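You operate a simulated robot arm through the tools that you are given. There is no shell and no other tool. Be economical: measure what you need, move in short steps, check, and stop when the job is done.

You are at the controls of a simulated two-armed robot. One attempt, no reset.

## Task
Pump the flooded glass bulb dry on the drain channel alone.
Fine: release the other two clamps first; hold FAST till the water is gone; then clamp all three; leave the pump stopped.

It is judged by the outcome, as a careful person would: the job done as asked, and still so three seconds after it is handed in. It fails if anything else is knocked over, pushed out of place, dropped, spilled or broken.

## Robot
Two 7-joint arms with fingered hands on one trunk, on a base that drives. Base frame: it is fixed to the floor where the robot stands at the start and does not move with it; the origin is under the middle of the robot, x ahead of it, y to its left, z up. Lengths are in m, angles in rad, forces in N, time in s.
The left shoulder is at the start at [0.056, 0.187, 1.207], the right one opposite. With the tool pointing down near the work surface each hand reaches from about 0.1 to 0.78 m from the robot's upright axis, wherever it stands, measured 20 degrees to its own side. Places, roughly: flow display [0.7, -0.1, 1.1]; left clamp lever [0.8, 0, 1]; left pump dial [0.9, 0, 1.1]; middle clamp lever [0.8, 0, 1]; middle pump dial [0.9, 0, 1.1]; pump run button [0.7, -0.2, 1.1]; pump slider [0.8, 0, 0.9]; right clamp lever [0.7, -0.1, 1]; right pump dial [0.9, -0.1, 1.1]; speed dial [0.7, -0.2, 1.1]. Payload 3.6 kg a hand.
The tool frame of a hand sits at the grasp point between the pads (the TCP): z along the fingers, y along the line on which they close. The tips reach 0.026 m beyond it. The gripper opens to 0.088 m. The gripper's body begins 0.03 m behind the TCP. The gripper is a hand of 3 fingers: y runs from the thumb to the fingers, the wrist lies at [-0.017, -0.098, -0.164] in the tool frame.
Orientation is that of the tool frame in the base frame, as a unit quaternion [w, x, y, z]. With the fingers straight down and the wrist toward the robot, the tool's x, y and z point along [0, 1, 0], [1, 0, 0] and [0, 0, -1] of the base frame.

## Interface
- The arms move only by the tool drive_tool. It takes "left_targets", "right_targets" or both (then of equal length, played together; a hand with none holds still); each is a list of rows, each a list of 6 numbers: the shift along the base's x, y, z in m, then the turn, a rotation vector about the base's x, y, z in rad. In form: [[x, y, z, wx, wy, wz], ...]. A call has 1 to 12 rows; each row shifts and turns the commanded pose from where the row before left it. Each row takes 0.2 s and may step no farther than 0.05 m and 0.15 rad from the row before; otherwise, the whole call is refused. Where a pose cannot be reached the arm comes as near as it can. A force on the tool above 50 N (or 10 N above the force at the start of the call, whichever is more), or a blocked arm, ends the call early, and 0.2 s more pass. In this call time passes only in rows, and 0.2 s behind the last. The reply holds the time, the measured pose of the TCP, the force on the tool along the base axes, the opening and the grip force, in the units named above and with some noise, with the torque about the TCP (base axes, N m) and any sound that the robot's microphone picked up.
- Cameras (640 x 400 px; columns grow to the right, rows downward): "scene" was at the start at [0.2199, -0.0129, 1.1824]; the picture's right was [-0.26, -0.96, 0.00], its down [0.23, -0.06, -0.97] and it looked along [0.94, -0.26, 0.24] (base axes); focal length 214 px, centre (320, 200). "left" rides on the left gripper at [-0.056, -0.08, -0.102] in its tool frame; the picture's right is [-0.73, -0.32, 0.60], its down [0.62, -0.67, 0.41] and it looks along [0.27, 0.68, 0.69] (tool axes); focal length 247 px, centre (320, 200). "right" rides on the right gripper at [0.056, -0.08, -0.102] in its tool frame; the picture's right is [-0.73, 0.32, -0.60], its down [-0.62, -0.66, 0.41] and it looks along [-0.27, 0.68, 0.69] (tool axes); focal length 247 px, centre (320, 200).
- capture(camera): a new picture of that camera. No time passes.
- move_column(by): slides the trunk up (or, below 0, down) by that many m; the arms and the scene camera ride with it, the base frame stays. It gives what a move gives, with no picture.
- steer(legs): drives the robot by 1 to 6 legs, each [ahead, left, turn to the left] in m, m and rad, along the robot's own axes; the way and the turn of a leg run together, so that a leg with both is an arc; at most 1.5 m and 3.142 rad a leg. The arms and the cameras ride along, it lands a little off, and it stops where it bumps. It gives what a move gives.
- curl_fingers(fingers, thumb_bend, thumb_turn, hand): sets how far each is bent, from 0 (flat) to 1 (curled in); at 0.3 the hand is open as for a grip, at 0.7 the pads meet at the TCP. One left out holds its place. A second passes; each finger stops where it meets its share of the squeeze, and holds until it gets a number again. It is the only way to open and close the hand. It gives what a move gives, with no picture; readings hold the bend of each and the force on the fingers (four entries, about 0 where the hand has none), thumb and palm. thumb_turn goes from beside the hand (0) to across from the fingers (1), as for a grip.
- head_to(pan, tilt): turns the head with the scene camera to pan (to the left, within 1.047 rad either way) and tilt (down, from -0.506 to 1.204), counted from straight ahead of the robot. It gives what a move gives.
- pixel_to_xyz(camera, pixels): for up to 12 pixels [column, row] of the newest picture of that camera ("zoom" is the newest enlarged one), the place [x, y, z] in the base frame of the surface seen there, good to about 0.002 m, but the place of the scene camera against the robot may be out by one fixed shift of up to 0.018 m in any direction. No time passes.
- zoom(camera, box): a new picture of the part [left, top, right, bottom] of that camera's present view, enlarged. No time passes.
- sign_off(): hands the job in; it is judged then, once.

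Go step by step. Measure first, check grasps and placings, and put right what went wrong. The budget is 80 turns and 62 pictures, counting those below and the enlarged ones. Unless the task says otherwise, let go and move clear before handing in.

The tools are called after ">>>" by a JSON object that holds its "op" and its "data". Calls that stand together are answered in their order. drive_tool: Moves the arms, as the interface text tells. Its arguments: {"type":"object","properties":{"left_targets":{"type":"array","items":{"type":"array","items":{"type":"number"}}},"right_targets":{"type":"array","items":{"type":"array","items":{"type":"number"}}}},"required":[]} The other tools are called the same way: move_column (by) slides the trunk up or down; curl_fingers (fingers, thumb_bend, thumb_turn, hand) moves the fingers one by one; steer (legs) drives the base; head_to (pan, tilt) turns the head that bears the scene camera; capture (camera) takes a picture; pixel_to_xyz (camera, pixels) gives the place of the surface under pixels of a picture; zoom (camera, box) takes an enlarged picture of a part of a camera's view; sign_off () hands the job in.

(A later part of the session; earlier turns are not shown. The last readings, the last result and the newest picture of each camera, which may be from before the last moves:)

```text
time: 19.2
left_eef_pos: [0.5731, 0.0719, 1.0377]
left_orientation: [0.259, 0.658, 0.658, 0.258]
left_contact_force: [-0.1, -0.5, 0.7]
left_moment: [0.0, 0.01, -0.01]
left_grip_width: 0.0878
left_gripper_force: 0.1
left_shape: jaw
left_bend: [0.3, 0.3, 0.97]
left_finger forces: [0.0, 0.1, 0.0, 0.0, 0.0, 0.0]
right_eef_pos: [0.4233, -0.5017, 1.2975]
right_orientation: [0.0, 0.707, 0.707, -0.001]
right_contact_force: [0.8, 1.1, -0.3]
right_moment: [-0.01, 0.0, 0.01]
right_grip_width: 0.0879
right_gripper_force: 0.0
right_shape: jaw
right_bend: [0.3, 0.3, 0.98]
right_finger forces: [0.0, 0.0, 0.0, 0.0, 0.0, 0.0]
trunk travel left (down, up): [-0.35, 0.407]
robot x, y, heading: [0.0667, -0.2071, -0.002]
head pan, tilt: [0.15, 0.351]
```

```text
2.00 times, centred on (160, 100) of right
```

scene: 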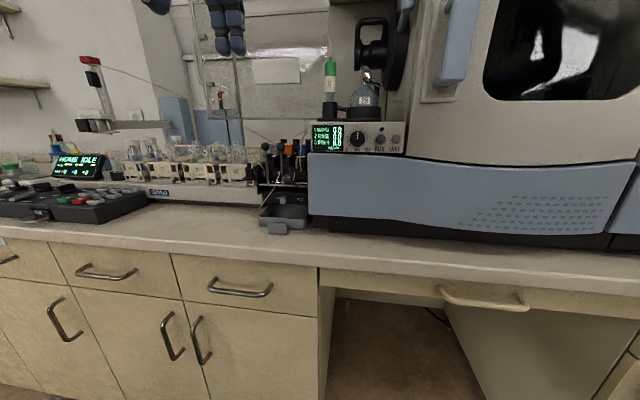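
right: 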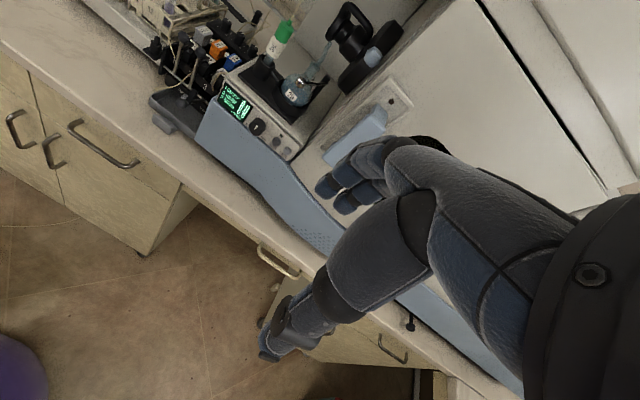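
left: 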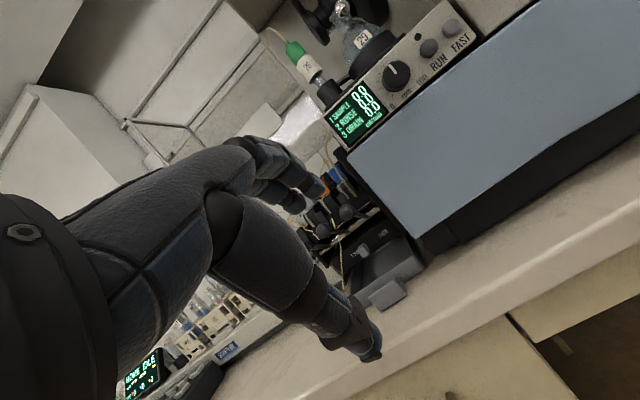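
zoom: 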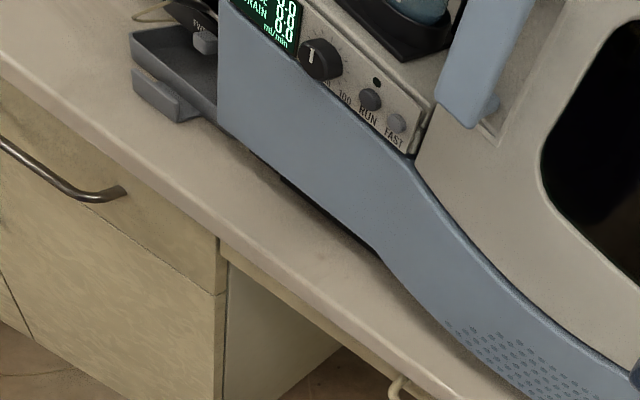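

Lever 3 is fully home (x 0.761, same as 1 and 2 were). Next is the FAST button with the right hand, so I'll measure the button, the panel end, the cabinet face and the handle for clearance.

>>> {"op": "pixel_to_xyz", "data": {"camera": "zoom", "pixels": [[397, 123], [371, 98], [413, 150], [425, 165], [400, 165], [475, 120], [465, 60], [384, 125], [380, 200], [405, 112], [322, 58], [500, 160]]}}

>>> {"op": "drive_tool", "data": {"right_targets": [[0.022, 0.0278, -0.0285, 0, -0.125, 0], [0.022, 0.0278, -0.0285, 0, -0.125, 0], [0.022, 0.0278, -0.0285, 0, -0.125, 0], [0.022, 0.0278, -0.0285, 0, -0.125, 0], [0.022, 0.0278, -0.0285, 0, -0.125, 0], [0.022, 0.0278, -0.0285, 0, -0.125, 0], [0.022, 0.0278, -0.0285, 0, -0.125, 0], [0.012, 0.0278, -0.0285, 0, -0.125, 0]]}}

>>> {"op": "capture", "data": {"camera": "right"}}

>>> {"op": "zoom", "data": {"camera": "scene", "box": [280, 60, 480, 240]}}

```text
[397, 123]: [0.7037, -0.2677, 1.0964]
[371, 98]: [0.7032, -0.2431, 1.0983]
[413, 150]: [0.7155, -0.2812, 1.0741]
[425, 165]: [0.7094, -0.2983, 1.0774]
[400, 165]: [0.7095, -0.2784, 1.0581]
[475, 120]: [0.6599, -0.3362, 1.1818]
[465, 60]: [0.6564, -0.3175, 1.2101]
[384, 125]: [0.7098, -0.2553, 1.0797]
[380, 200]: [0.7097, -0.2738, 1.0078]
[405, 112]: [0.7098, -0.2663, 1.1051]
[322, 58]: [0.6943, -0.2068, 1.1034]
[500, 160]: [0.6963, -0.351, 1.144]
```

```text
time: 21.0
left_eef_pos: [0.574, 0.0716, 1.0369]
left_orientation: [0.259, 0.657, 0.659, 0.259]
left_contact_force: [-0.7, -0.4, -0.2]
left_moment: [0.0, -0.01, -0.01]
left_grip_width: 0.0879
left_gripper_force: 0.2
left_shape: jaw
left_bend: [0.3, 0.3, 0.97]
left_finger forces: [0.0, 0.0, 0.0, 0.1, 0.1, 0.0]
right_eef_pos: [0.5882, -0.2773, 1.0668]
right_orientation: [0.339, 0.621, 0.621, 0.338]
right_contact_force: [1.4, 0.2, 0.8]
right_moment: [-0.01, 0.01, 0.01]
right_grip_width: 0.0877
right_gripper_force: 0.2
right_shape: jaw
right_bend: [0.3, 0.3, 0.98]
right_finger forces: [0.1, 0.0, 0.0, 0.1, 0.1, 0.0]
trunk travel left (down, up): [-0.35, 0.407]
robot x, y, heading: [0.075, -0.2067, -0.002]
head pan, tilt: [0.15, 0.351]
```

```text
27 pictures are left
```

right: 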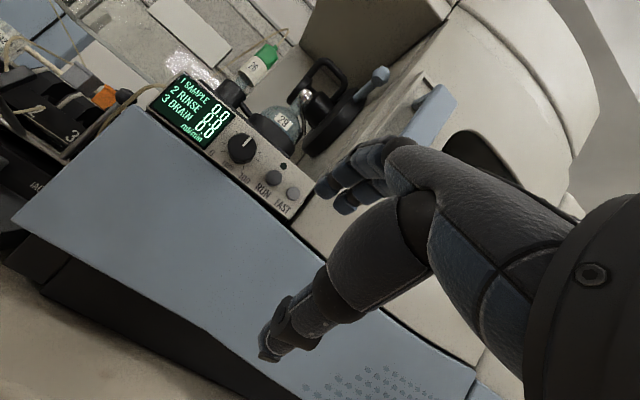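

```text
2.22 times, centred on (380, 150) of scene
```

zoom: 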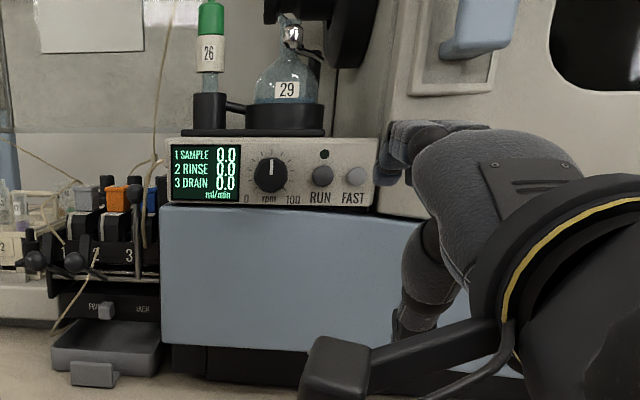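

FAST is at (0.704,-0.267,1.0965), sticking out only 6 mm from the face. The hand is in front of it, so I'll measure the fingertips (right picture (322,190) and (344,210)) and yaw slightly so the left finger leads.

>>> {"op": "pixel_to_xyz", "data": {"camera": "right", "pixels": [[321, 189], [326, 183], [344, 210], [292, 194], [273, 178], [262, 355]]}}

>>> {"op": "drive_tool", "data": {"right_targets": [[0, 0, 0, 0, 0, -0.125], [0, 0, 0, 0, 0, -0.125]]}}

>>> {"op": "zoom", "data": {"camera": "right", "box": [220, 110, 420, 250]}}

>>> {"op": "pixel_to_xyz", "data": {"camera": "zoom", "pixels": [[320, 255], [335, 235], [330, 260], [400, 320], [345, 250]]}}

```text
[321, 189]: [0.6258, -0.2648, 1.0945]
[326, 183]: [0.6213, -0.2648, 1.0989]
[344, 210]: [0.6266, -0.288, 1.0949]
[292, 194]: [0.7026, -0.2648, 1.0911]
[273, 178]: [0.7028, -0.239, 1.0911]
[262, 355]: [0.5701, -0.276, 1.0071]
```

```text
time: 21.6
left_eef_pos: [0.5738, 0.0706, 1.0367]
left_orientation: [0.259, 0.657, 0.659, 0.259]
left_contact_force: [0.3, -0.2, -0.4]
left_moment: [-0.02, -0.02, 0.01]
left_grip_width: 0.0878
left_gripper_force: 0.0
left_shape: jaw
left_bend: [0.3, 0.3, 0.97]
left_finger forces: [0.0, 0.0, 0.0, 0.0, 0.0, 0.0]
right_eef_pos: [0.5893, -0.2795, 1.0672]
right_orientation: [0.378, 0.695, 0.538, 0.292]
right_contact_force: [-0.3, -0.5, 0.2]
right_moment: [0.01, -0.05, -0.03]
right_grip_width: 0.0878
right_gripper_force: 0.0
right_shape: jaw
right_bend: [0.3, 0.3, 0.98]
right_finger forces: [0.0, 0.1, 0.1, 0.0, 0.0, 0.0]
trunk travel left (down, up): [-0.35, 0.407]
robot x, y, heading: [0.0675, -0.2058, -0.002]
head pan, tilt: [0.15, 0.351]
```

```text
2.86 times, centred on (320, 180) of right
```

zoom: 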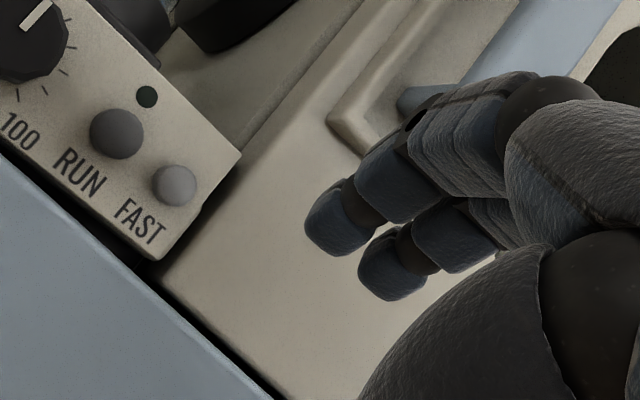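

```text
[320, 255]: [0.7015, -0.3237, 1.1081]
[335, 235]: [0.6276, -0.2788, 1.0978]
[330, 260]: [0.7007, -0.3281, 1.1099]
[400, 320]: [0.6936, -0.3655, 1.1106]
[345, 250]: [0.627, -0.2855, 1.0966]
```

The left fingertip is at about TCP+(0.045,0,+0.03). I'll shift it onto FAST's line and approach to about 1 cm.

>>> {"op": "drive_tool", "data": {"right_targets": [[0.01, 0.0135, -0.001, 0, 0, 0], [0.02, 0, 0, 0, 0, 0], [0.018, 0, 0, 0, 0, 0]]}}

>>> {"op": "zoom", "data": {"camera": "right", "box": [220, 110, 420, 250]}}

>>> {"op": "zoom", "data": {"camera": "scene", "box": [310, 60, 430, 180]}}

```text
time: 22.4
left_eef_pos: [0.5749, 0.0696, 1.0371]
left_orientation: [0.258, 0.658, 0.658, 0.259]
left_contact_force: [-0.2, 0.1, -1.2]
left_moment: [-0.02, 0.03, 0.02]
left_grip_width: 0.0879
left_gripper_force: 0.0
left_shape: jaw
left_bend: [0.3, 0.3, 0.97]
left_finger forces: [0.0, 0.0, 0.0, 0.0, 0.0, 0.0]
right_eef_pos: [0.6379, -0.2654, 1.0674]
right_orientation: [0.379, 0.694, 0.538, 0.293]
right_contact_force: [0.0, -0.4, -0.1]
right_moment: [0.0, -0.02, -0.02]
right_grip_width: 0.0879
right_gripper_force: 0.1
right_shape: jaw
right_bend: [0.3, 0.3, 0.98]
right_finger forces: [0.0, 0.0, 0.1, 0.1, 0.1, 0.1]
trunk travel left (down, up): [-0.35, 0.407]
robot x, y, heading: [0.0657, -0.2025, -0.004]
head pan, tilt: [0.15, 0.351]
```

```text
2.86 times, centred on (320, 180) of right
```

zoom: 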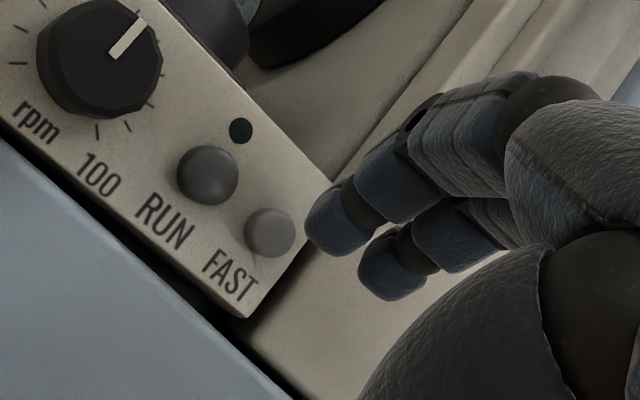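

```text
3.33 times, centred on (370, 120) of scene
```

zoom: 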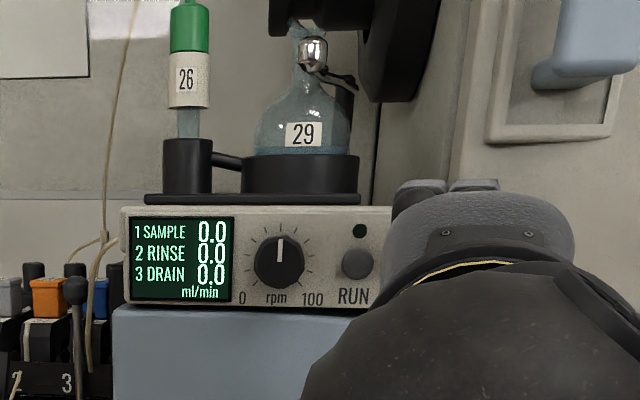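

The fingertip is lined up with FAST, about 1 cm short (right zoom tip (335,235), button (270,232)). I'll press in small steps and read the display.

>>> {"op": "drive_tool", "data": {"right_targets": [[0.006, 0, 0, 0, 0, 0], [0.005, 0, 0, 0, 0, 0], [0.004, 0, 0, 0, 0, 0], [0.003, 0, 0, 0, 0, 0]]}}

>>> {"op": "zoom", "data": {"camera": "scene", "box": [310, 60, 430, 180]}}

>>> {"op": "zoom", "data": {"camera": "right", "box": [220, 110, 420, 250]}}

```text
time: 23.4
left_eef_pos: [0.5734, 0.0692, 1.0359]
left_orientation: [0.258, 0.658, 0.659, 0.259]
left_contact_force: [0.9, -0.2, 0.7]
left_moment: [-0.05, 0.0, -0.01]
left_grip_width: 0.0874
left_gripper_force: 0.0
left_shape: jaw
left_bend: [0.3, 0.3, 0.97]
left_finger forces: [0.1, 0.0, 0.1, 0.0, 0.0, 0.0]
right_eef_pos: [0.6554, -0.2665, 1.0688]
right_orientation: [0.378, 0.694, 0.538, 0.293]
right_contact_force: [-0.1, 0.0, 1.2]
right_moment: [0.02, -0.04, -0.02]
right_grip_width: 0.0876
right_gripper_force: 0.0
right_shape: jaw
right_bend: [0.3, 0.3, 0.98]
right_finger forces: [0.8, 0.0, 0.1, 0.1, 0.1, 0.0]
trunk travel left (down, up): [-0.35, 0.407]
robot x, y, heading: [0.0714, -0.205, 0.0]
head pan, tilt: [0.15, 0.351]
```

```text
3.33 times, centred on (370, 120) of scene
```

zoom: 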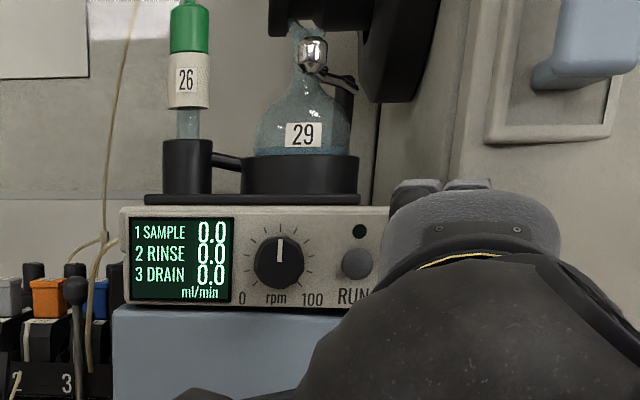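

```text
2.86 times, centred on (320, 180) of right
```

zoom: 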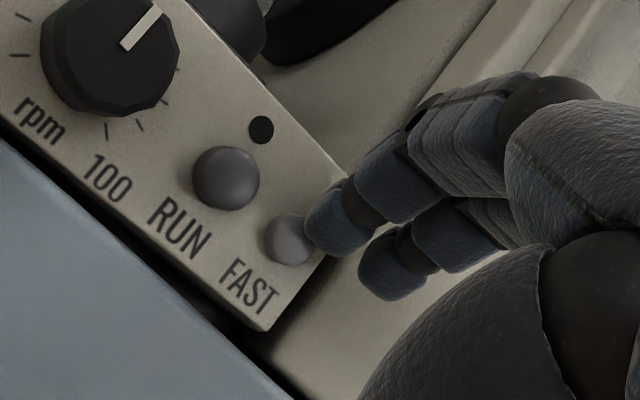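

There's light contact (0.8 N) and no flow yet. I'll centre the finger 3 mm to the left and press farther.

>>> {"op": "drive_tool", "data": {"right_targets": [[-0.004, 0.003, -0.002, 0, 0, 0], [0.005, 0, 0, 0, 0, 0], [0.004, 0, 0, 0, 0, 0], [0.003, 0, 0, 0, 0, 0]]}}

>>> {"op": "zoom", "data": {"camera": "scene", "box": [310, 60, 430, 180]}}

```text
time: 24.4
left_eef_pos: [0.5687, 0.0715, 1.0389]
left_orientation: [0.261, 0.657, 0.657, 0.26]
left_contact_force: [0.6, -0.3, 0.3]
left_moment: [0.03, 0.01, -0.01]
left_grip_width: 0.0877
left_gripper_force: 0.0
left_shape: jaw
left_bend: [0.3, 0.3, 0.97]
left_finger forces: [0.0, 0.0, 0.1, 0.1, 0.1, 0.0]
right_eef_pos: [0.6578, -0.2654, 1.0682]
right_orientation: [0.389, 0.687, 0.54, 0.292]
right_contact_force: [-36.9, 10.0, 8.5]
right_moment: [-0.34, -1.69, 0.57]
right_grip_width: 0.0843
right_gripper_force: 0.0
right_shape: jaw
right_bend: [0.3, 0.3, 0.98]
right_finger forces: [37.2, 0.0, 0.0, 0.1, 0.0, 0.1]
trunk travel left (down, up): [-0.35, 0.407]
robot x, y, heading: [0.0711, -0.2091, 0.0]
head pan, tilt: [0.15, 0.351]
heard: click
```

```text
3.33 times, centred on (370, 120) of scene
```

zoom: 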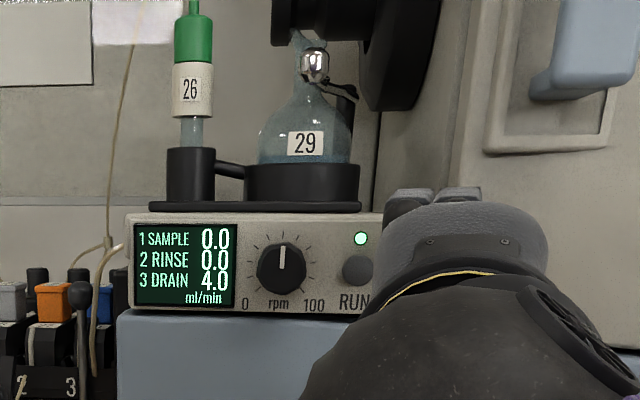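

FAST clicked: LED on, DRAIN 4.0 and channels 1 and 2 at 0.0. I'll ease off 1 mm to reduce the force and hold.

>>> {"op": "drive_tool", "data": {"right_targets": [[-0.001, 0, 0, 0, 0, 0], [0, 0, 0, 0, 0, 0], [0, 0, 0, 0, 0, 0], [0, 0, 0, 0, 0, 0], [0, 0, 0, 0, 0, 0], [0, 0, 0, 0, 0, 0], [0, 0, 0, 0, 0, 0], [0, 0, 0, 0, 0, 0], [0, 0, 0, 0, 0, 0], [0, 0, 0, 0, 0, 0], [0, 0, 0, 0, 0, 0], [0, 0, 0, 0, 0, 0]]}}

>>> {"op": "zoom", "data": {"camera": "scene", "box": [310, 60, 430, 180]}}

```text
time: 27.0
left_eef_pos: [0.5688, 0.0713, 1.0392]
left_orientation: [0.261, 0.658, 0.657, 0.26]
left_contact_force: [0.0, 0.1, -0.1]
left_moment: [0.03, 0.03, -0.03]
left_grip_width: 0.0878
left_gripper_force: 0.0
left_shape: jaw
left_bend: [0.3, 0.3, 0.97]
left_finger forces: [0.0, 0.1, 0.0, 0.0, 0.1, 0.0]
right_eef_pos: [0.6602, -0.271, 1.0694]
right_orientation: [0.394, 0.688, 0.537, 0.29]
right_contact_force: [-40.4, 10.9, 6.8]
right_moment: [-0.27, -1.44, 0.57]
right_grip_width: 0.0812
right_gripper_force: 0.1
right_shape: jaw
right_bend: [0.33, 0.3, 0.98]
right_finger forces: [39.8, 0.0, 0.0, 0.0, 0.0, 0.0]
trunk travel left (down, up): [-0.35, 0.407]
robot x, y, heading: [0.0707, -0.2048, -0.002]
head pan, tilt: [0.15, 0.351]
```

```text
3.33 times, centred on (370, 120) of scene
```

zoom: 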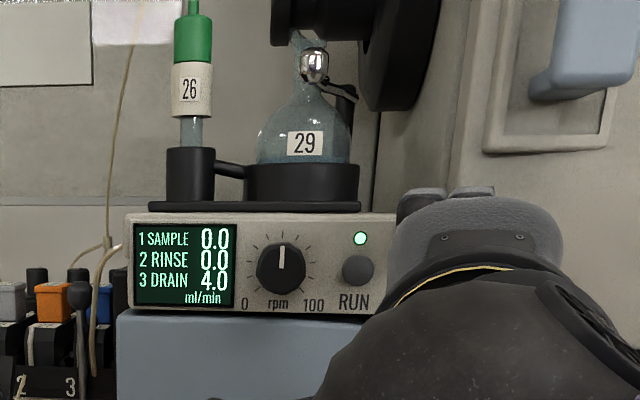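

It's still pumping, but the finger is creeping right under 40 N. I'll ease back 2 mm and correct 3 mm left while holding.

>>> {"op": "drive_tool", "data": {"right_targets": [[-0.002, 0.003, 0, 0, 0, 0], [0, 0, 0, 0, 0, 0], [0, 0, 0, 0, 0, 0], [0, 0, 0, 0, 0, 0], [0, 0, 0, 0, 0, 0], [0, 0, 0, 0, 0, 0], [0, 0, 0, 0, 0, 0], [0, 0, 0, 0, 0, 0], [0, 0, 0, 0, 0, 0], [0, 0, 0, 0, 0, 0], [0, 0, 0, 0, 0, 0], [0, 0, 0, 0, 0, 0]]}}

>>> {"op": "zoom", "data": {"camera": "scene", "box": [340, 60, 400, 150]}}

```text
time: 29.6
left_eef_pos: [0.5689, 0.0697, 1.0382]
left_orientation: [0.26, 0.657, 0.658, 0.26]
left_contact_force: [-0.2, -0.2, 0.2]
left_moment: [0.0, 0.0, -0.04]
left_grip_width: 0.0873
left_gripper_force: 0.1
left_shape: jaw
left_bend: [0.3, 0.3, 0.97]
left_finger forces: [0.0, 0.1, 0.0, 0.0, 0.0, 0.0]
right_eef_pos: [0.6615, -0.2751, 1.0697]
right_orientation: [0.402, 0.686, 0.535, 0.286]
right_contact_force: [-38.2, 8.3, 5.6]
right_moment: [-0.19, -1.25, 0.5]
right_grip_width: 0.0803
right_gripper_force: 0.1
right_shape: jaw
right_bend: [0.34, 0.3, 0.98]
right_finger forces: [37.7, 0.0, 0.1, 0.0, 0.0, 0.0]
trunk travel left (down, up): [-0.35, 0.407]
robot x, y, heading: [0.0687, -0.2076, -0.0]
head pan, tilt: [0.15, 0.351]
```

```text
4.44 times, centred on (370, 105) of scene
```

zoom: 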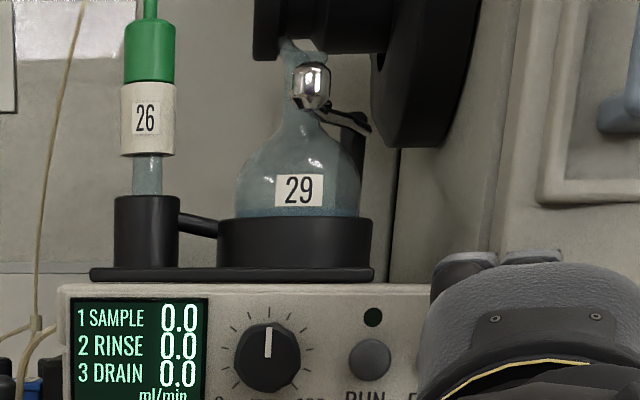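

LED off and flow 0: the finger slipped off to y≈-0.275. I'll back off 2 cm, undo most of the yaw so I push squarely, and realign.

>>> {"op": "drive_tool", "data": {"right_targets": [[-0.02, 0, 0, 0, 0, 0], [-0.005, 0, 0, 0, 0, 0.1], [0, 0, 0, 0, 0, 0.1]]}}

>>> {"op": "capture", "data": {"camera": "right"}}

>>> {"op": "pixel_to_xyz", "data": {"camera": "right", "pixels": [[320, 189], [326, 183], [332, 186], [344, 210], [316, 192]]}}

```text
time: 30.6
left_eef_pos: [0.5751, 0.0702, 1.038]
left_orientation: [0.259, 0.658, 0.658, 0.258]
left_contact_force: [-0.2, 0.0, 0.6]
left_moment: [-0.02, 0.0, 0.0]
left_grip_width: 0.0877
left_gripper_force: 0.0
left_shape: jaw
left_bend: [0.3, 0.3, 0.97]
left_finger forces: [0.0, 0.1, 0.0, 0.0, 0.0, 0.0]
right_eef_pos: [0.6467, -0.2768, 1.0835]
right_orientation: [0.375, 0.63, 0.595, 0.329]
right_contact_force: [-1.2, 0.6, -0.6]
right_moment: [0.04, -0.01, 0.0]
right_grip_width: 0.0879
right_gripper_force: 0.0
right_shape: jaw
right_bend: [0.3, 0.3, 0.98]
right_finger forces: [0.0, 0.1, 0.0, 0.1, 0.0, 0.0]
trunk travel left (down, up): [-0.35, 0.407]
robot x, y, heading: [0.0701, -0.2096, -0.002]
head pan, tilt: [0.15, 0.351]
stopped in row 3 (right hand): the arm was blocked; the commanded pose is now the measured one
```

```text
17 pictures are left
```

right: 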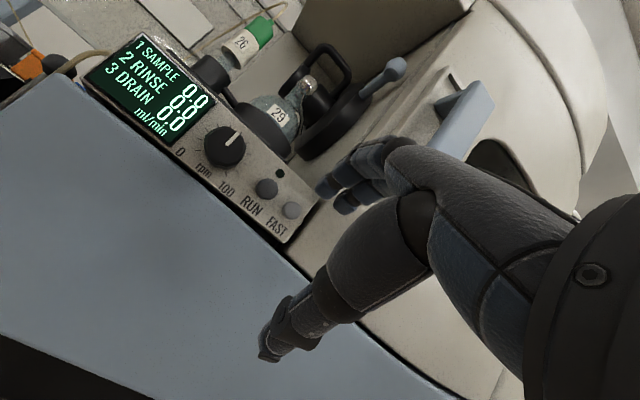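

```text
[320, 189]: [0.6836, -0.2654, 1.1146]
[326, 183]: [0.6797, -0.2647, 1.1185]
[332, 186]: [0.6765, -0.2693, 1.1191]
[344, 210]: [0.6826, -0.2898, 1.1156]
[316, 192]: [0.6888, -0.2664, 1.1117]
```

The arm stopped as blocked once but carries no load now. The left fingertip is at y≈-0.266, z≈1.112, so I need 15 mm down. I'll back off, lower, and approach again.

>>> {"op": "drive_tool", "data": {"right_targets": [[-0.014, 0, 0, 0, 0, 0], [0, 0, -0.015, 0, 0, 0], [0, 0, 0, 0, 0, 0]]}}

>>> {"op": "capture", "data": {"camera": "right"}}

>>> {"op": "pixel_to_xyz", "data": {"camera": "right", "pixels": [[320, 189], [326, 183], [316, 192], [344, 210], [290, 210]]}}

```text
time: 31.6
left_eef_pos: [0.574, 0.0694, 1.0365]
left_orientation: [0.259, 0.658, 0.658, 0.258]
left_contact_force: [-0.7, 0.6, 0.0]
left_moment: [0.03, 0.01, 0.01]
left_grip_width: 0.0876
left_gripper_force: 0.1
left_shape: jaw
left_bend: [0.3, 0.3, 0.97]
left_finger forces: [0.0, 0.0, 0.0, 0.1, 0.1, 0.0]
right_eef_pos: [0.6459, -0.2985, 1.0957]
right_orientation: [0.421, 0.613, 0.581, 0.33]
right_contact_force: [-0.8, 0.6, 0.1]
right_moment: [0.01, 0.01, -0.02]
right_grip_width: 0.0876
right_gripper_force: 0.1
right_shape: jaw
right_bend: [0.3, 0.3, 0.98]
right_finger forces: [0.0, 0.1, 0.0, 0.1, 0.0, 0.0]
trunk travel left (down, up): [-0.35, 0.407]
robot x, y, heading: [0.069, -0.2078, -0.006]
head pan, tilt: [0.15, 0.351]
stopped in row 3 (right hand): the arm was blocked; the commanded pose is now the measured one
```

```text
16 pictures are left
```

right: 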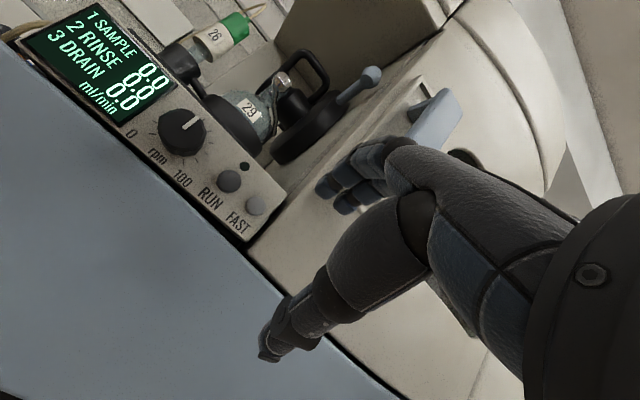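

```text
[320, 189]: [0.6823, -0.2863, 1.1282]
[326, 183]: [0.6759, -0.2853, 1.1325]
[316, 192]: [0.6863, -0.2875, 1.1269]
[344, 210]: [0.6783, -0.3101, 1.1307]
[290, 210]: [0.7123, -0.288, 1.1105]
```

The arm is blocked upstream, with no tool force, and drifts right and up. I'll look with the head at the right arm to see what it touches.

>>> {"op": "head_to", "data": {"pan": -0.35, "tilt": 0.7}}

>>> {"op": "capture", "data": {"camera": "scene"}}

```text
time: 32.5
left_eef_pos: [0.5737, 0.07, 1.0359]
left_orientation: [0.258, 0.657, 0.659, 0.259]
left_contact_force: [-0.2, 0.2, -0.2]
left_moment: [-0.02, -0.02, -0.02]
left_grip_width: 0.0878
left_gripper_force: 0.1
left_shape: jaw
left_bend: [0.3, 0.3, 0.97]
left_finger forces: [0.0, 0.0, 0.0, 0.0, 0.0, 0.0]
right_eef_pos: [0.6464, -0.2981, 1.0958]
right_orientation: [0.421, 0.612, 0.582, 0.331]
right_contact_force: [-1.0, 0.3, -0.2]
right_moment: [-0.05, -0.01, -0.01]
right_grip_width: 0.088
right_gripper_force: 0.0
right_shape: jaw
right_bend: [0.3, 0.3, 0.98]
right_finger forces: [0.0, 0.0, 0.1, 0.0, 0.1, 0.1]
trunk travel left (down, up): [-0.35, 0.407]
robot x, y, heading: [0.0718, -0.2047, 0.0]
head pan, tilt: [-0.351, 0.7]
```

```text
15 pictures are left
```

scene: 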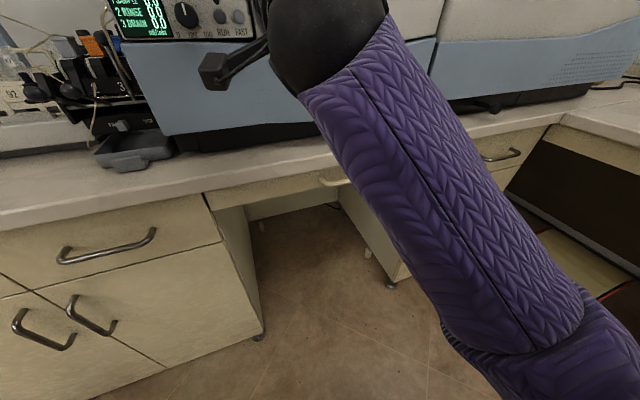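

I see no obvious obstruction, so it's probably a wrist limit after the twist (pitch has grown to ~1.25). I'll retreat while reducing the pitch and see whether the arm follows.

>>> {"op": "drive_tool", "data": {"right_targets": [[-0.02, 0, 0, 0, 0.1, 0], [-0.03, 0, 0, 0, 0.1, 0], [-0.03, 0, 0, 0, 0.1, 0], [-0.02, 0, 0, 0, 0, 0]]}}

```text
time: 33.5
left_eef_pos: [0.5752, 0.0694, 1.0365]
left_orientation: [0.259, 0.658, 0.658, 0.259]
left_contact_force: [0.1, 0.0, 0.1]
left_moment: [0.01, -0.03, 0.0]
left_grip_width: 0.0876
left_gripper_force: 0.1
left_shape: jaw
left_bend: [0.3, 0.3, 0.97]
left_finger forces: [0.1, 0.0, 0.0, 0.0, 0.0, 0.0]
right_eef_pos: [0.5773, -0.3296, 1.1488]
right_orientation: [0.433, 0.621, 0.609, 0.235]
right_contact_force: [0.0, 0.3, 0.0]
right_moment: [-0.01, 0.04, -0.01]
right_grip_width: 0.088
right_gripper_force: 0.0
right_shape: jaw
right_bend: [0.3, 0.3, 0.98]
right_finger forces: [0.0, 0.0, 0.0, 0.1, 0.1, 0.1]
trunk travel left (down, up): [-0.35, 0.407]
robot x, y, heading: [0.0657, -0.2049, -0.004]
head pan, tilt: [-0.351, 0.7]
stopped in row 4 (right hand): the arm was blocked; the commanded pose is now the measured one
```

It's still lagging, with some roll built up. I'll bring the right hand back to the easy fingers-down pose in free space, where it started.

>>> {"op": "drive_tool", "data": {"right_targets": [[-0.016, -0.009, 0.0165, 0.037, 0.1235, 0.002], [-0.016, -0.009, 0.0165, 0.037, 0.1235, 0.002], [-0.016, -0.009, 0.0165, 0.037, 0.1235, 0.002], [-0.016, -0.009, 0.0165, 0.037, 0.1235, 0.002], [-0.016, -0.009, 0.0165, 0.037, 0.1235, 0.002], [-0.016, -0.009, 0.0165, 0.037, 0.1235, 0.002], [-0.016, -0.009, 0.0165, 0.037, 0.1235, 0.002], [-0.016, -0.009, 0.0165, 0.037, 0.1235, 0.002], [0, 0, 0, 0, 0, 0]]}}

```text
time: 34.2
left_eef_pos: [0.5741, 0.0697, 1.0357]
left_orientation: [0.258, 0.658, 0.658, 0.259]
left_contact_force: [-0.2, 0.3, 0.2]
left_moment: [0.02, 0.02, 0.01]
left_grip_width: 0.0879
left_gripper_force: 0.1
left_shape: jaw
left_bend: [0.3, 0.3, 0.97]
left_finger forces: [0.0, 0.0, 0.0, 0.0, 0.1, 0.0]
right_eef_pos: [0.5428, -0.3797, 1.1781]
right_orientation: [0.356, 0.667, 0.644, 0.12]
right_contact_force: [-0.2, -0.3, -0.1]
right_moment: [-0.01, 0.0, 0.02]
right_grip_width: 0.0878
right_gripper_force: 0.1
right_shape: jaw
right_bend: [0.3, 0.3, 0.98]
right_finger forces: [0.0, 0.0, 0.0, 0.1, 0.0, 0.0]
trunk travel left (down, up): [-0.35, 0.407]
robot x, y, heading: [0.0689, -0.2063, -0.001]
head pan, tilt: [-0.351, 0.7]
stopped in row 3 (right hand): the arm was blocked; the commanded pose is now the measured one
```

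It moved partly the right way before blocking again. I'll lift straight up and back without turning, to free the elbow.

>>> {"op": "drive_tool", "data": {"right_targets": [[-0.02, -0.01, 0.03, 0, 0, 0], [-0.02, -0.01, 0.03, 0, 0, 0], [-0.02, -0.01, 0.03, 0, 0, 0], [0, 0, 0, 0, 0, 0]]}}

>>> {"op": "head_to", "data": {"pan": -1.0, "tilt": 0.9}}

>>> {"op": "capture", "data": {"camera": "scene"}}

```text
time: 35.2
left_eef_pos: [0.5742, 0.0693, 1.0354]
left_orientation: [0.259, 0.658, 0.658, 0.258]
left_contact_force: [0.4, 0.0, 0.1]
left_moment: [-0.01, 0.03, 0.02]
left_grip_width: 0.0879
left_gripper_force: 0.1
left_shape: jaw
left_bend: [0.3, 0.3, 0.97]
left_finger forces: [0.0, 0.1, 0.1, 0.1, 0.0, 0.0]
right_eef_pos: [0.4928, -0.4052, 1.2767]
right_orientation: [0.356, 0.667, 0.644, 0.12]
right_contact_force: [1.1, 0.2, -0.3]
right_moment: [0.0, -0.01, -0.04]
right_grip_width: 0.0878
right_gripper_force: 0.0
right_shape: jaw
right_bend: [0.3, 0.3, 0.98]
right_finger forces: [0.1, 0.1, 0.0, 0.0, 0.1, 0.1]
right hand out of reach, approached as far as the arm can: row 2, 3
trunk travel left (down, up): [-0.35, 0.407]
robot x, y, heading: [0.0711, -0.2051, -0.005]
head pan, tilt: [-0.351, 0.7]
```

```text
time: 36.2
left_eef_pos: [0.574, 0.0703, 1.0367]
left_orientation: [0.259, 0.657, 0.659, 0.259]
left_contact_force: [-0.4, -0.8, 1.0]
left_moment: [0.01, 0.04, -0.02]
left_grip_width: 0.0878
left_gripper_force: 0.1
left_shape: jaw
left_bend: [0.3, 0.3, 0.97]
left_finger forces: [0.0, 0.0, 0.0, 0.0, 0.0, 0.1]
right_eef_pos: [0.4922, -0.4058, 1.2767]
right_orientation: [0.356, 0.667, 0.644, 0.12]
right_contact_force: [0.4, -0.5, 0.2]
right_moment: [0.0, 0.02, 0.01]
right_grip_width: 0.0879
right_gripper_force: 0.0
right_shape: jaw
right_bend: [0.3, 0.3, 0.98]
right_finger forces: [0.1, 0.1, 0.0, 0.1, 0.0, 0.1]
trunk travel left (down, up): [-0.35, 0.407]
robot x, y, heading: [0.0744, -0.2116, 0.002]
head pan, tilt: [-1.0, 0.901]
```

```text
14 pictures are left
```

scene: 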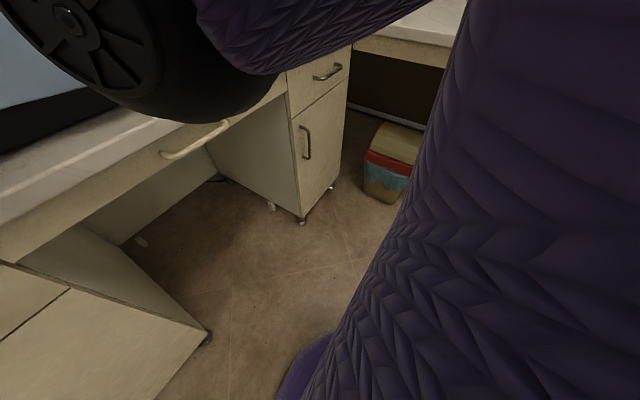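

The trouble was wrist limits: the hand moves freely now. I'll turn it fingers-down again, pull the left hand back, then shift the base 0.15 m left so FAST lies more comfortably for the right arm.

>>> {"op": "drive_tool", "data": {"right_targets": [[-0.01, -0.01, 0, 0.057, 0.1145, 0.0055], [-0.01, -0.01, 0, 0.057, 0.1145, 0.0055], [-0.01, -0.01, 0, 0.057, 0.1145, 0.0055], [-0.01, -0.01, 0, 0.057, 0.1145, 0.0055], [-0.01, -0.01, 0, 0.057, 0.1145, 0.0055], [0, 0, 0, 0.057, 0.1145, 0.0055], [0, 0, 0, 0, 0, 0]], "left_targets": [[-0.02, 0, 0.03, 0, 0, 0], [-0.02, 0, 0.03, 0, 0, 0], [-0.02, 0, 0.02, 0, 0, 0], [-0.02, 0, 0, 0, 0, 0], [0, 0, 0, 0, 0, 0], [0, 0, 0, 0, 0, 0], [0, 0, 0, 0, 0, 0]]}}

```text
time: 37.8
left_eef_pos: [0.5436, 0.078, 1.1084]
left_orientation: [0.259, 0.658, 0.658, 0.259]
left_contact_force: [-0.9, 0.0, -0.9]
left_moment: [-0.03, -0.03, -0.02]
left_grip_width: 0.0876
left_gripper_force: 0.0
left_shape: jaw
left_bend: [0.3, 0.3, 0.97]
left_finger forces: [0.0, 0.0, 0.0, 0.0, 0.1, 0.0]
left hand out of reach, approached as far as the arm can: row 2, 3, 4
right_eef_pos: [0.6231, -0.4803, 1.1703]
right_orientation: [0.002, 0.707, 0.707, 0.001]
right_contact_force: [0.1, 0.3, -0.5]
right_moment: [0.02, 0.0, 0.03]
right_grip_width: 0.0879
right_gripper_force: 0.0
right_shape: jaw
right_bend: [0.3, 0.3, 0.98]
right_finger forces: [0.1, 0.1, 0.0, 0.1, 0.0, 0.0]
right hand out of reach, approached as far as the arm can: row 1, 2, 3, 4, 5, 6
trunk travel left (down, up): [-0.35, 0.407]
robot x, y, heading: [0.0721, -0.2056, 0.001]
head pan, tilt: [-1.0, 0.901]
```

The right hand is fingers-down again. I'll pull it back, then drive.

>>> {"op": "drive_tool", "data": {"right_targets": [[-0.045, 0, 0.02, 0, 0, 0], [-0.045, 0, 0.02, 0, 0, 0], [-0.045, 0, 0.02, 0, 0, 0], [0, 0, 0, 0, 0, 0]]}}

>>> {"op": "steer", "data": {"legs": [[-0.02, 0, 0], [0, 0.15, 0], [0.02, 0, 0]]}}

>>> {"op": "head_to", "data": {"pan": -0.2, "tilt": 0.35}}

```text
time: 38.8
left_eef_pos: [0.5443, 0.0777, 1.1077]
left_orientation: [0.258, 0.658, 0.658, 0.259]
left_contact_force: [-0.5, -0.5, -0.2]
left_moment: [-0.03, 0.0, -0.01]
left_grip_width: 0.0875
left_gripper_force: 0.0
left_shape: jaw
left_bend: [0.3, 0.3, 0.97]
left_finger forces: [0.0, 0.0, 0.0, 0.0, 0.1, 0.1]
right_eef_pos: [0.5968, -0.5417, 1.21]
right_orientation: [0.002, 0.708, 0.707, 0.002]
right_contact_force: [-0.2, -0.4, 0.7]
right_moment: [0.03, -0.01, -0.04]
right_grip_width: 0.0881
right_gripper_force: 0.1
right_shape: jaw
right_bend: [0.3, 0.3, 0.98]
right_finger forces: [0.0, 0.0, 0.0, 0.0, 0.0, 0.0]
right hand out of reach, approached as far as the arm can: row 1, 2, 3
trunk travel left (down, up): [-0.35, 0.407]
robot x, y, heading: [0.072, -0.2097, 0.0]
head pan, tilt: [-1.0, 0.901]
```

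```text
time: 41.0
left_eef_pos: [0.5489, 0.2261, 1.1076]
left_orientation: [0.258, 0.66, 0.657, 0.257]
left_contact_force: [-0.1, 0.0, -0.1]
left_moment: [0.0, 0.02, -0.03]
left_grip_width: 0.0877
left_gripper_force: 0.1
left_shape: jaw
left_bend: [0.3, 0.3, 0.97]
left_finger forces: [0.0, 0.0, 0.0, 0.0, 0.0, 0.0]
right_eef_pos: [0.5975, -0.3929, 1.2091]
right_orientation: [0.001, 0.709, 0.705, 0.001]
right_contact_force: [1.1, -0.1, 0.6]
right_moment: [-0.02, 0.03, -0.05]
right_grip_width: 0.0876
right_gripper_force: 0.0
right_shape: jaw
right_bend: [0.3, 0.3, 0.98]
right_finger forces: [0.0, 0.0, 0.1, 0.0, 0.0, 0.1]
trunk travel left (down, up): [-0.35, 0.407]
robot x, y, heading: [0.0701, -0.0554, -0.004]
head pan, tilt: [-1.0, 0.901]
```

```text
time: 42.1
left_eef_pos: [0.5463, 0.2262, 1.1078]
left_orientation: [0.259, 0.659, 0.657, 0.259]
left_contact_force: [-0.2, 0.6, -0.6]
left_moment: [0.03, -0.03, 0.0]
left_grip_width: 0.0879
left_gripper_force: 0.1
left_shape: jaw
left_bend: [0.3, 0.3, 0.97]
left_finger forces: [0.0, 0.1, 0.0, 0.1, 0.0, 0.0]
right_eef_pos: [0.5961, -0.3933, 1.2097]
right_orientation: [0.002, 0.709, 0.706, 0.001]
right_contact_force: [0.0, -0.7, -1.1]
right_moment: [0.01, 0.0, -0.03]
right_grip_width: 0.0878
right_gripper_force: 0.0
right_shape: jaw
right_bend: [0.3, 0.3, 0.98]
right_finger forces: [0.0, 0.1, 0.1, 0.0, 0.0, 0.1]
trunk travel left (down, up): [-0.35, 0.407]
robot x, y, heading: [0.0683, -0.0556, -0.006]
head pan, tilt: [-0.201, 0.351]
```

The base is now at (0.07,-0.055). The right arm may still be in an awkward elbow posture, so I'll move it toward its original relative pose and see if it tracks.

>>> {"op": "drive_tool", "data": {"right_targets": [[0, 0.01, 0.03, 0, 0, 0], [-0.02, 0.01, 0.03, 0, 0, 0], [-0.03, 0.01, 0.03, 0, 0, 0], [-0.036, 0.005, 0, 0, 0, 0], [0, 0, 0, 0, 0, 0]]}}

>>> {"op": "capture", "data": {"camera": "scene"}}

```text
time: 43.3
left_eef_pos: [0.5459, 0.2248, 1.1087]
left_orientation: [0.258, 0.659, 0.658, 0.257]
left_contact_force: [0.3, -1.1, 0.1]
left_moment: [0.0, 0.01, -0.01]
left_grip_width: 0.0877
left_gripper_force: 0.1
left_shape: jaw
left_bend: [0.3, 0.3, 0.97]
left_finger forces: [0.0, 0.0, 0.0, 0.0, 0.0, 0.1]
right_eef_pos: [0.5599, -0.4145, 1.3104]
right_orientation: [0.003, 0.71, 0.704, 0.001]
right_contact_force: [-0.4, 0.0, -0.3]
right_moment: [-0.03, 0.01, -0.01]
right_grip_width: 0.0876
right_gripper_force: 0.0
right_shape: jaw
right_bend: [0.3, 0.3, 0.98]
right_finger forces: [0.0, 0.1, 0.0, 0.0, 0.0, 0.0]
right hand out of reach, approached as far as the arm can: row 1, 2, 3, 4
trunk travel left (down, up): [-0.35, 0.407]
robot x, y, heading: [0.0745, -0.0533, -0.006]
head pan, tilt: [-0.201, 0.351]
```

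```text
13 pictures are left
```

scene: 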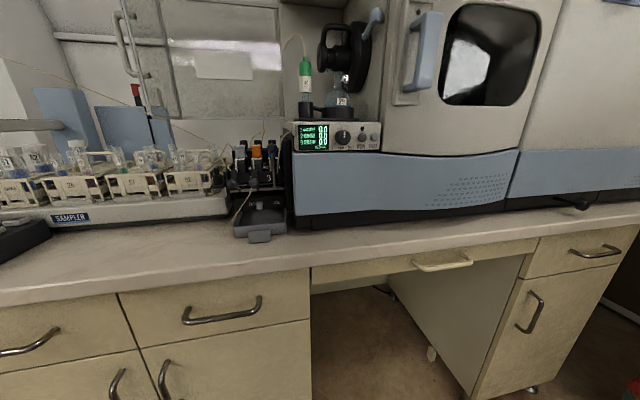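

I'll try going directly to the pre-press pose in front of FAST from here, with pitch about 0.87 and no yaw.

>>> {"op": "drive_tool", "data": {"right_targets": [[0, 0.0193, -0.0343, 0, -0.125, 0], [0, 0.0193, -0.0343, 0, -0.125, 0], [0, 0.0193, -0.0343, 0, -0.125, 0], [0, 0.0193, -0.0343, 0, -0.125, 0], [0.01, 0.0193, -0.0343, 0, -0.125, 0], [0.01, 0.0193, -0.0343, 0, -0.125, 0], [0.01, 0.0193, -0.0343, 0, -0.125, 0], [0, 0, 0, 0, 0, 0]]}}

```text
time: 44.8
left_eef_pos: [0.5477, 0.2233, 1.1081]
left_orientation: [0.259, 0.661, 0.656, 0.257]
left_contact_force: [-0.2, 0.9, 0.5]
left_moment: [-0.02, 0.0, -0.01]
left_grip_width: 0.0878
left_gripper_force: 0.1
left_shape: jaw
left_bend: [0.3, 0.3, 0.97]
left_finger forces: [0.0, 0.0, 0.0, 0.1, 0.0, 0.1]
right_eef_pos: [0.6176, -0.3462, 1.2079]
right_orientation: [0.367, 0.638, 0.592, 0.328]
right_contact_force: [-8.8, -20.1, -1.5]
right_moment: [0.62, -0.22, -0.67]
right_grip_width: 0.0865
right_gripper_force: 0.2
right_shape: jaw
right_bend: [0.32, 0.3, 0.97]
right_finger forces: [20.3, 0.0, 0.0, 0.0, 0.0, 0.1]
right hand out of reach, approached as far as the arm can: row 1, 2
trunk travel left (down, up): [-0.35, 0.407]
robot x, y, heading: [0.071, -0.0561, -0.008]
head pan, tilt: [-0.201, 0.351]
stopped in row 7 (right hand): the arm was blocked; the commanded pose is now the measured one
```

The finger touched the cabinet handle (20 N). I'll back away at once and check the handle.

>>> {"op": "drive_tool", "data": {"right_targets": [[-0.03, -0.02, 0, 0, 0, 0], [-0.04, 0, 0, 0, 0, 0], [-0.04, 0, 0, 0, 0, 0], [0, 0, 0, 0, 0, 0]]}}

>>> {"op": "capture", "data": {"camera": "scene"}}

```text
time: 45.8
left_eef_pos: [0.5471, 0.224, 1.1081]
left_orientation: [0.26, 0.661, 0.656, 0.257]
left_contact_force: [-0.2, -0.7, -0.1]
left_moment: [-0.01, -0.03, -0.02]
left_grip_width: 0.0878
left_gripper_force: 0.0
left_shape: jaw
left_bend: [0.3, 0.3, 0.97]
left_finger forces: [0.0, 0.1, 0.0, 0.1, 0.1, 0.0]
right_eef_pos: [0.5513, -0.3723, 1.206]
right_orientation: [0.363, 0.633, 0.598, 0.332]
right_contact_force: [0.3, 0.1, -0.4]
right_moment: [0.01, -0.04, 0.0]
right_grip_width: 0.0879
right_gripper_force: 0.0
right_shape: jaw
right_bend: [0.3, 0.3, 0.97]
right_finger forces: [0.0, 0.0, 0.0, 0.1, 0.0, 0.0]
right hand out of reach, approached as far as the arm can: row 2, 3
trunk travel left (down, up): [-0.35, 0.407]
robot x, y, heading: [0.0714, -0.0551, -0.011]
head pan, tilt: [-0.201, 0.351]
```

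```text
12 pictures are left
```

scene: 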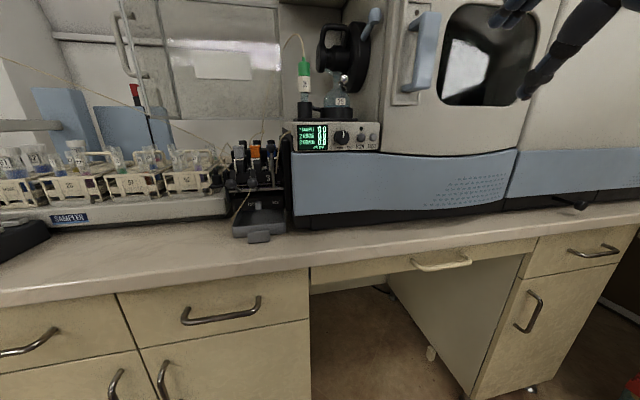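

The handle is unharmed. The right arm's posture is poor, but the left arm tracked well in this pitched pose at lever 3. I'll drive right so that FAST sits in the same relative place for the left hand.

>>> {"op": "steer", "data": {"legs": [[-0.03, 0, 0.009], [0, -0.34, 0], [0.03, 0, 0]]}}

>>> {"op": "head_to", "data": {"pan": 0.25, "tilt": 0.2}}

>>> {"op": "capture", "data": {"camera": "left"}}

```text
time: 48.9
left_eef_pos: [0.5455, -0.1092, 1.1072]
left_orientation: [0.257, 0.656, 0.66, 0.259]
left_contact_force: [0.0, -0.6, 0.3]
left_moment: [0.02, 0.01, -0.03]
left_grip_width: 0.0877
left_gripper_force: 0.1
left_shape: jaw
left_bend: [0.3, 0.3, 0.97]
left_finger forces: [0.0, 0.0, 0.1, 0.0, 0.0, 0.1]
right_eef_pos: [0.5548, -0.7063, 1.2045]
right_orientation: [0.361, 0.63, 0.602, 0.334]
right_contact_force: [0.9, 0.3, 0.2]
right_moment: [0.02, 0.0, 0.0]
right_grip_width: 0.0878
right_gripper_force: 0.0
right_shape: jaw
right_bend: [0.3, 0.3, 0.97]
right_finger forces: [0.0, 0.0, 0.0, 0.1, 0.1, 0.0]
trunk travel left (down, up): [-0.35, 0.407]
robot x, y, heading: [0.0668, -0.3964, 0.002]
head pan, tilt: [-0.201, 0.351]
```

```text
time: 49.8
left_eef_pos: [0.5431, -0.11, 1.1078]
left_orientation: [0.258, 0.656, 0.66, 0.259]
left_contact_force: [-0.5, 0.9, 0.7]
left_moment: [0.01, 0.0, 0.0]
left_grip_width: 0.0876
left_gripper_force: 0.1
left_shape: jaw
left_bend: [0.3, 0.3, 0.97]
left_finger forces: [0.1, 0.0, 0.1, 0.1, 0.1, 0.0]
right_eef_pos: [0.5541, -0.7069, 1.2065]
right_orientation: [0.36, 0.629, 0.602, 0.334]
right_contact_force: [-0.9, 0.5, -0.4]
right_moment: [0.02, 0.03, 0.04]
right_grip_width: 0.0879
right_gripper_force: 0.1
right_shape: jaw
right_bend: [0.3, 0.3, 0.97]
right_finger forces: [0.1, 0.0, 0.0, 0.0, 0.0, 0.0]
trunk travel left (down, up): [-0.35, 0.407]
robot x, y, heading: [0.071, -0.394, 0.004]
head pan, tilt: [0.25, 0.201]
```

```text
11 pictures are left
```

left: 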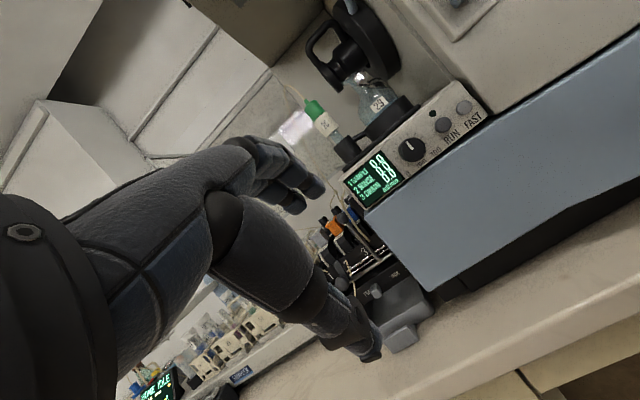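

The left hand is at (0.543,-0.110,1.108). I'll bring its left finger in front of FAST (target TCP about (0.623,-0.2775,1.0725)) and check.

>>> {"op": "drive_tool", "data": {"left_targets": [[0.005, -0.042, -0.009, 0, 0, -0.04], [0.005, -0.042, -0.009, 0, 0, -0.04], [0.005, -0.042, -0.009, 0, 0, 0], [0.005, -0.041, -0.008, 0, 0, 0], [0.03, 0, 0, 0, 0, 0], [0.03, 0, 0, 0, 0, 0]]}}

>>> {"op": "capture", "data": {"camera": "left"}}

>>> {"op": "pixel_to_xyz", "data": {"camera": "left", "pixels": [[316, 186], [320, 183], [294, 206], [300, 208], [324, 190]]}}

```text
time: 51.2
left_eef_pos: [0.6229, -0.2764, 1.074]
left_orientation: [0.268, 0.682, 0.634, 0.248]
left_contact_force: [0.0, -0.7, 0.0]
left_moment: [-0.01, 0.0, -0.02]
left_grip_width: 0.0878
left_gripper_force: 0.1
left_shape: jaw
left_bend: [0.3, 0.3, 0.97]
left_finger forces: [0.0, 0.1, 0.0, 0.0, 0.0, 0.0]
right_eef_pos: [0.5564, -0.7074, 1.2056]
right_orientation: [0.361, 0.631, 0.601, 0.333]
right_contact_force: [-0.4, -0.1, -0.4]
right_moment: [0.0, 0.01, 0.05]
right_grip_width: 0.0879
right_gripper_force: 0.0
right_shape: jaw
right_bend: [0.3, 0.3, 0.97]
right_finger forces: [0.0, 0.1, 0.1, 0.0, 0.0, 0.0]
trunk travel left (down, up): [-0.35, 0.407]
robot x, y, heading: [0.0739, -0.3953, 0.005]
head pan, tilt: [0.25, 0.201]
```

```text
10 pictures are left
```

left: 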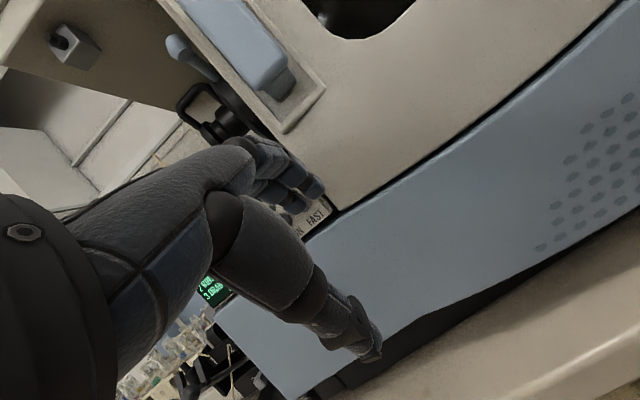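

```text
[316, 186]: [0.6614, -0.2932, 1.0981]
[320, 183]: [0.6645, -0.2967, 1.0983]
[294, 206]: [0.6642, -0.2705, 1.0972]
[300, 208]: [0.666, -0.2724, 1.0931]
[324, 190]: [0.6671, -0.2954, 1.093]
```

The left finger is at y≈-0.270, z≈1.096, so 3 mm to the left aligns it. I'll approach and touch in small steps.

>>> {"op": "drive_tool", "data": {"left_targets": [[0.012, 0.003, 0, 0, 0, 0], [0.008, 0, 0, 0, 0, 0], [0.004, 0, 0, 0, 0, 0], [0.003, 0, 0, 0, 0, 0]]}}

```text
time: 52.2
left_eef_pos: [0.65, -0.2719, 1.0766]
left_orientation: [0.269, 0.681, 0.633, 0.251]
left_contact_force: [-9.5, 0.3, 3.9]
left_moment: [0.03, -0.41, 0.14]
left_grip_width: 0.0867
left_gripper_force: 0.1
left_shape: jaw
left_bend: [0.31, 0.3, 0.97]
left_finger forces: [0.0, 10.7, 0.0, 0.0, 0.0, 0.0]
right_eef_pos: [0.5523, -0.7057, 1.2076]
right_orientation: [0.361, 0.629, 0.601, 0.335]
right_contact_force: [0.2, -0.4, 0.6]
right_moment: [0.02, -0.02, 0.04]
right_grip_width: 0.0879
right_gripper_force: 0.1
right_shape: jaw
right_bend: [0.3, 0.3, 0.97]
right_finger forces: [0.0, 0.0, 0.1, 0.1, 0.1, 0.1]
trunk travel left (down, up): [-0.35, 0.407]
robot x, y, heading: [0.0723, -0.3957, 0.008]
head pan, tilt: [0.25, 0.201]
heard: click
```

A click at 9.5 N. I'll check the display and bulb.

>>> {"op": "zoom", "data": {"camera": "scene", "box": [230, 60, 390, 200]}}

```text
2.86 times, centred on (310, 130) of scene
```

zoom: 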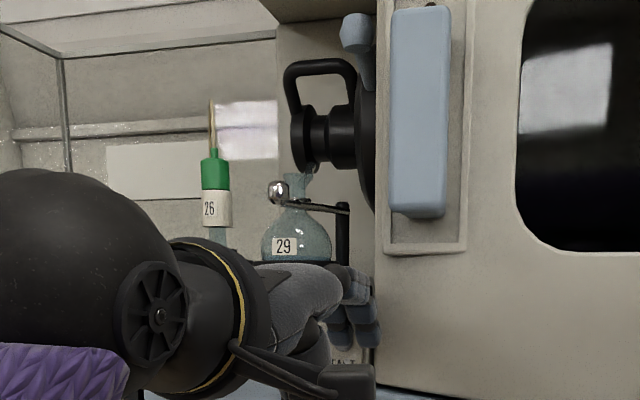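

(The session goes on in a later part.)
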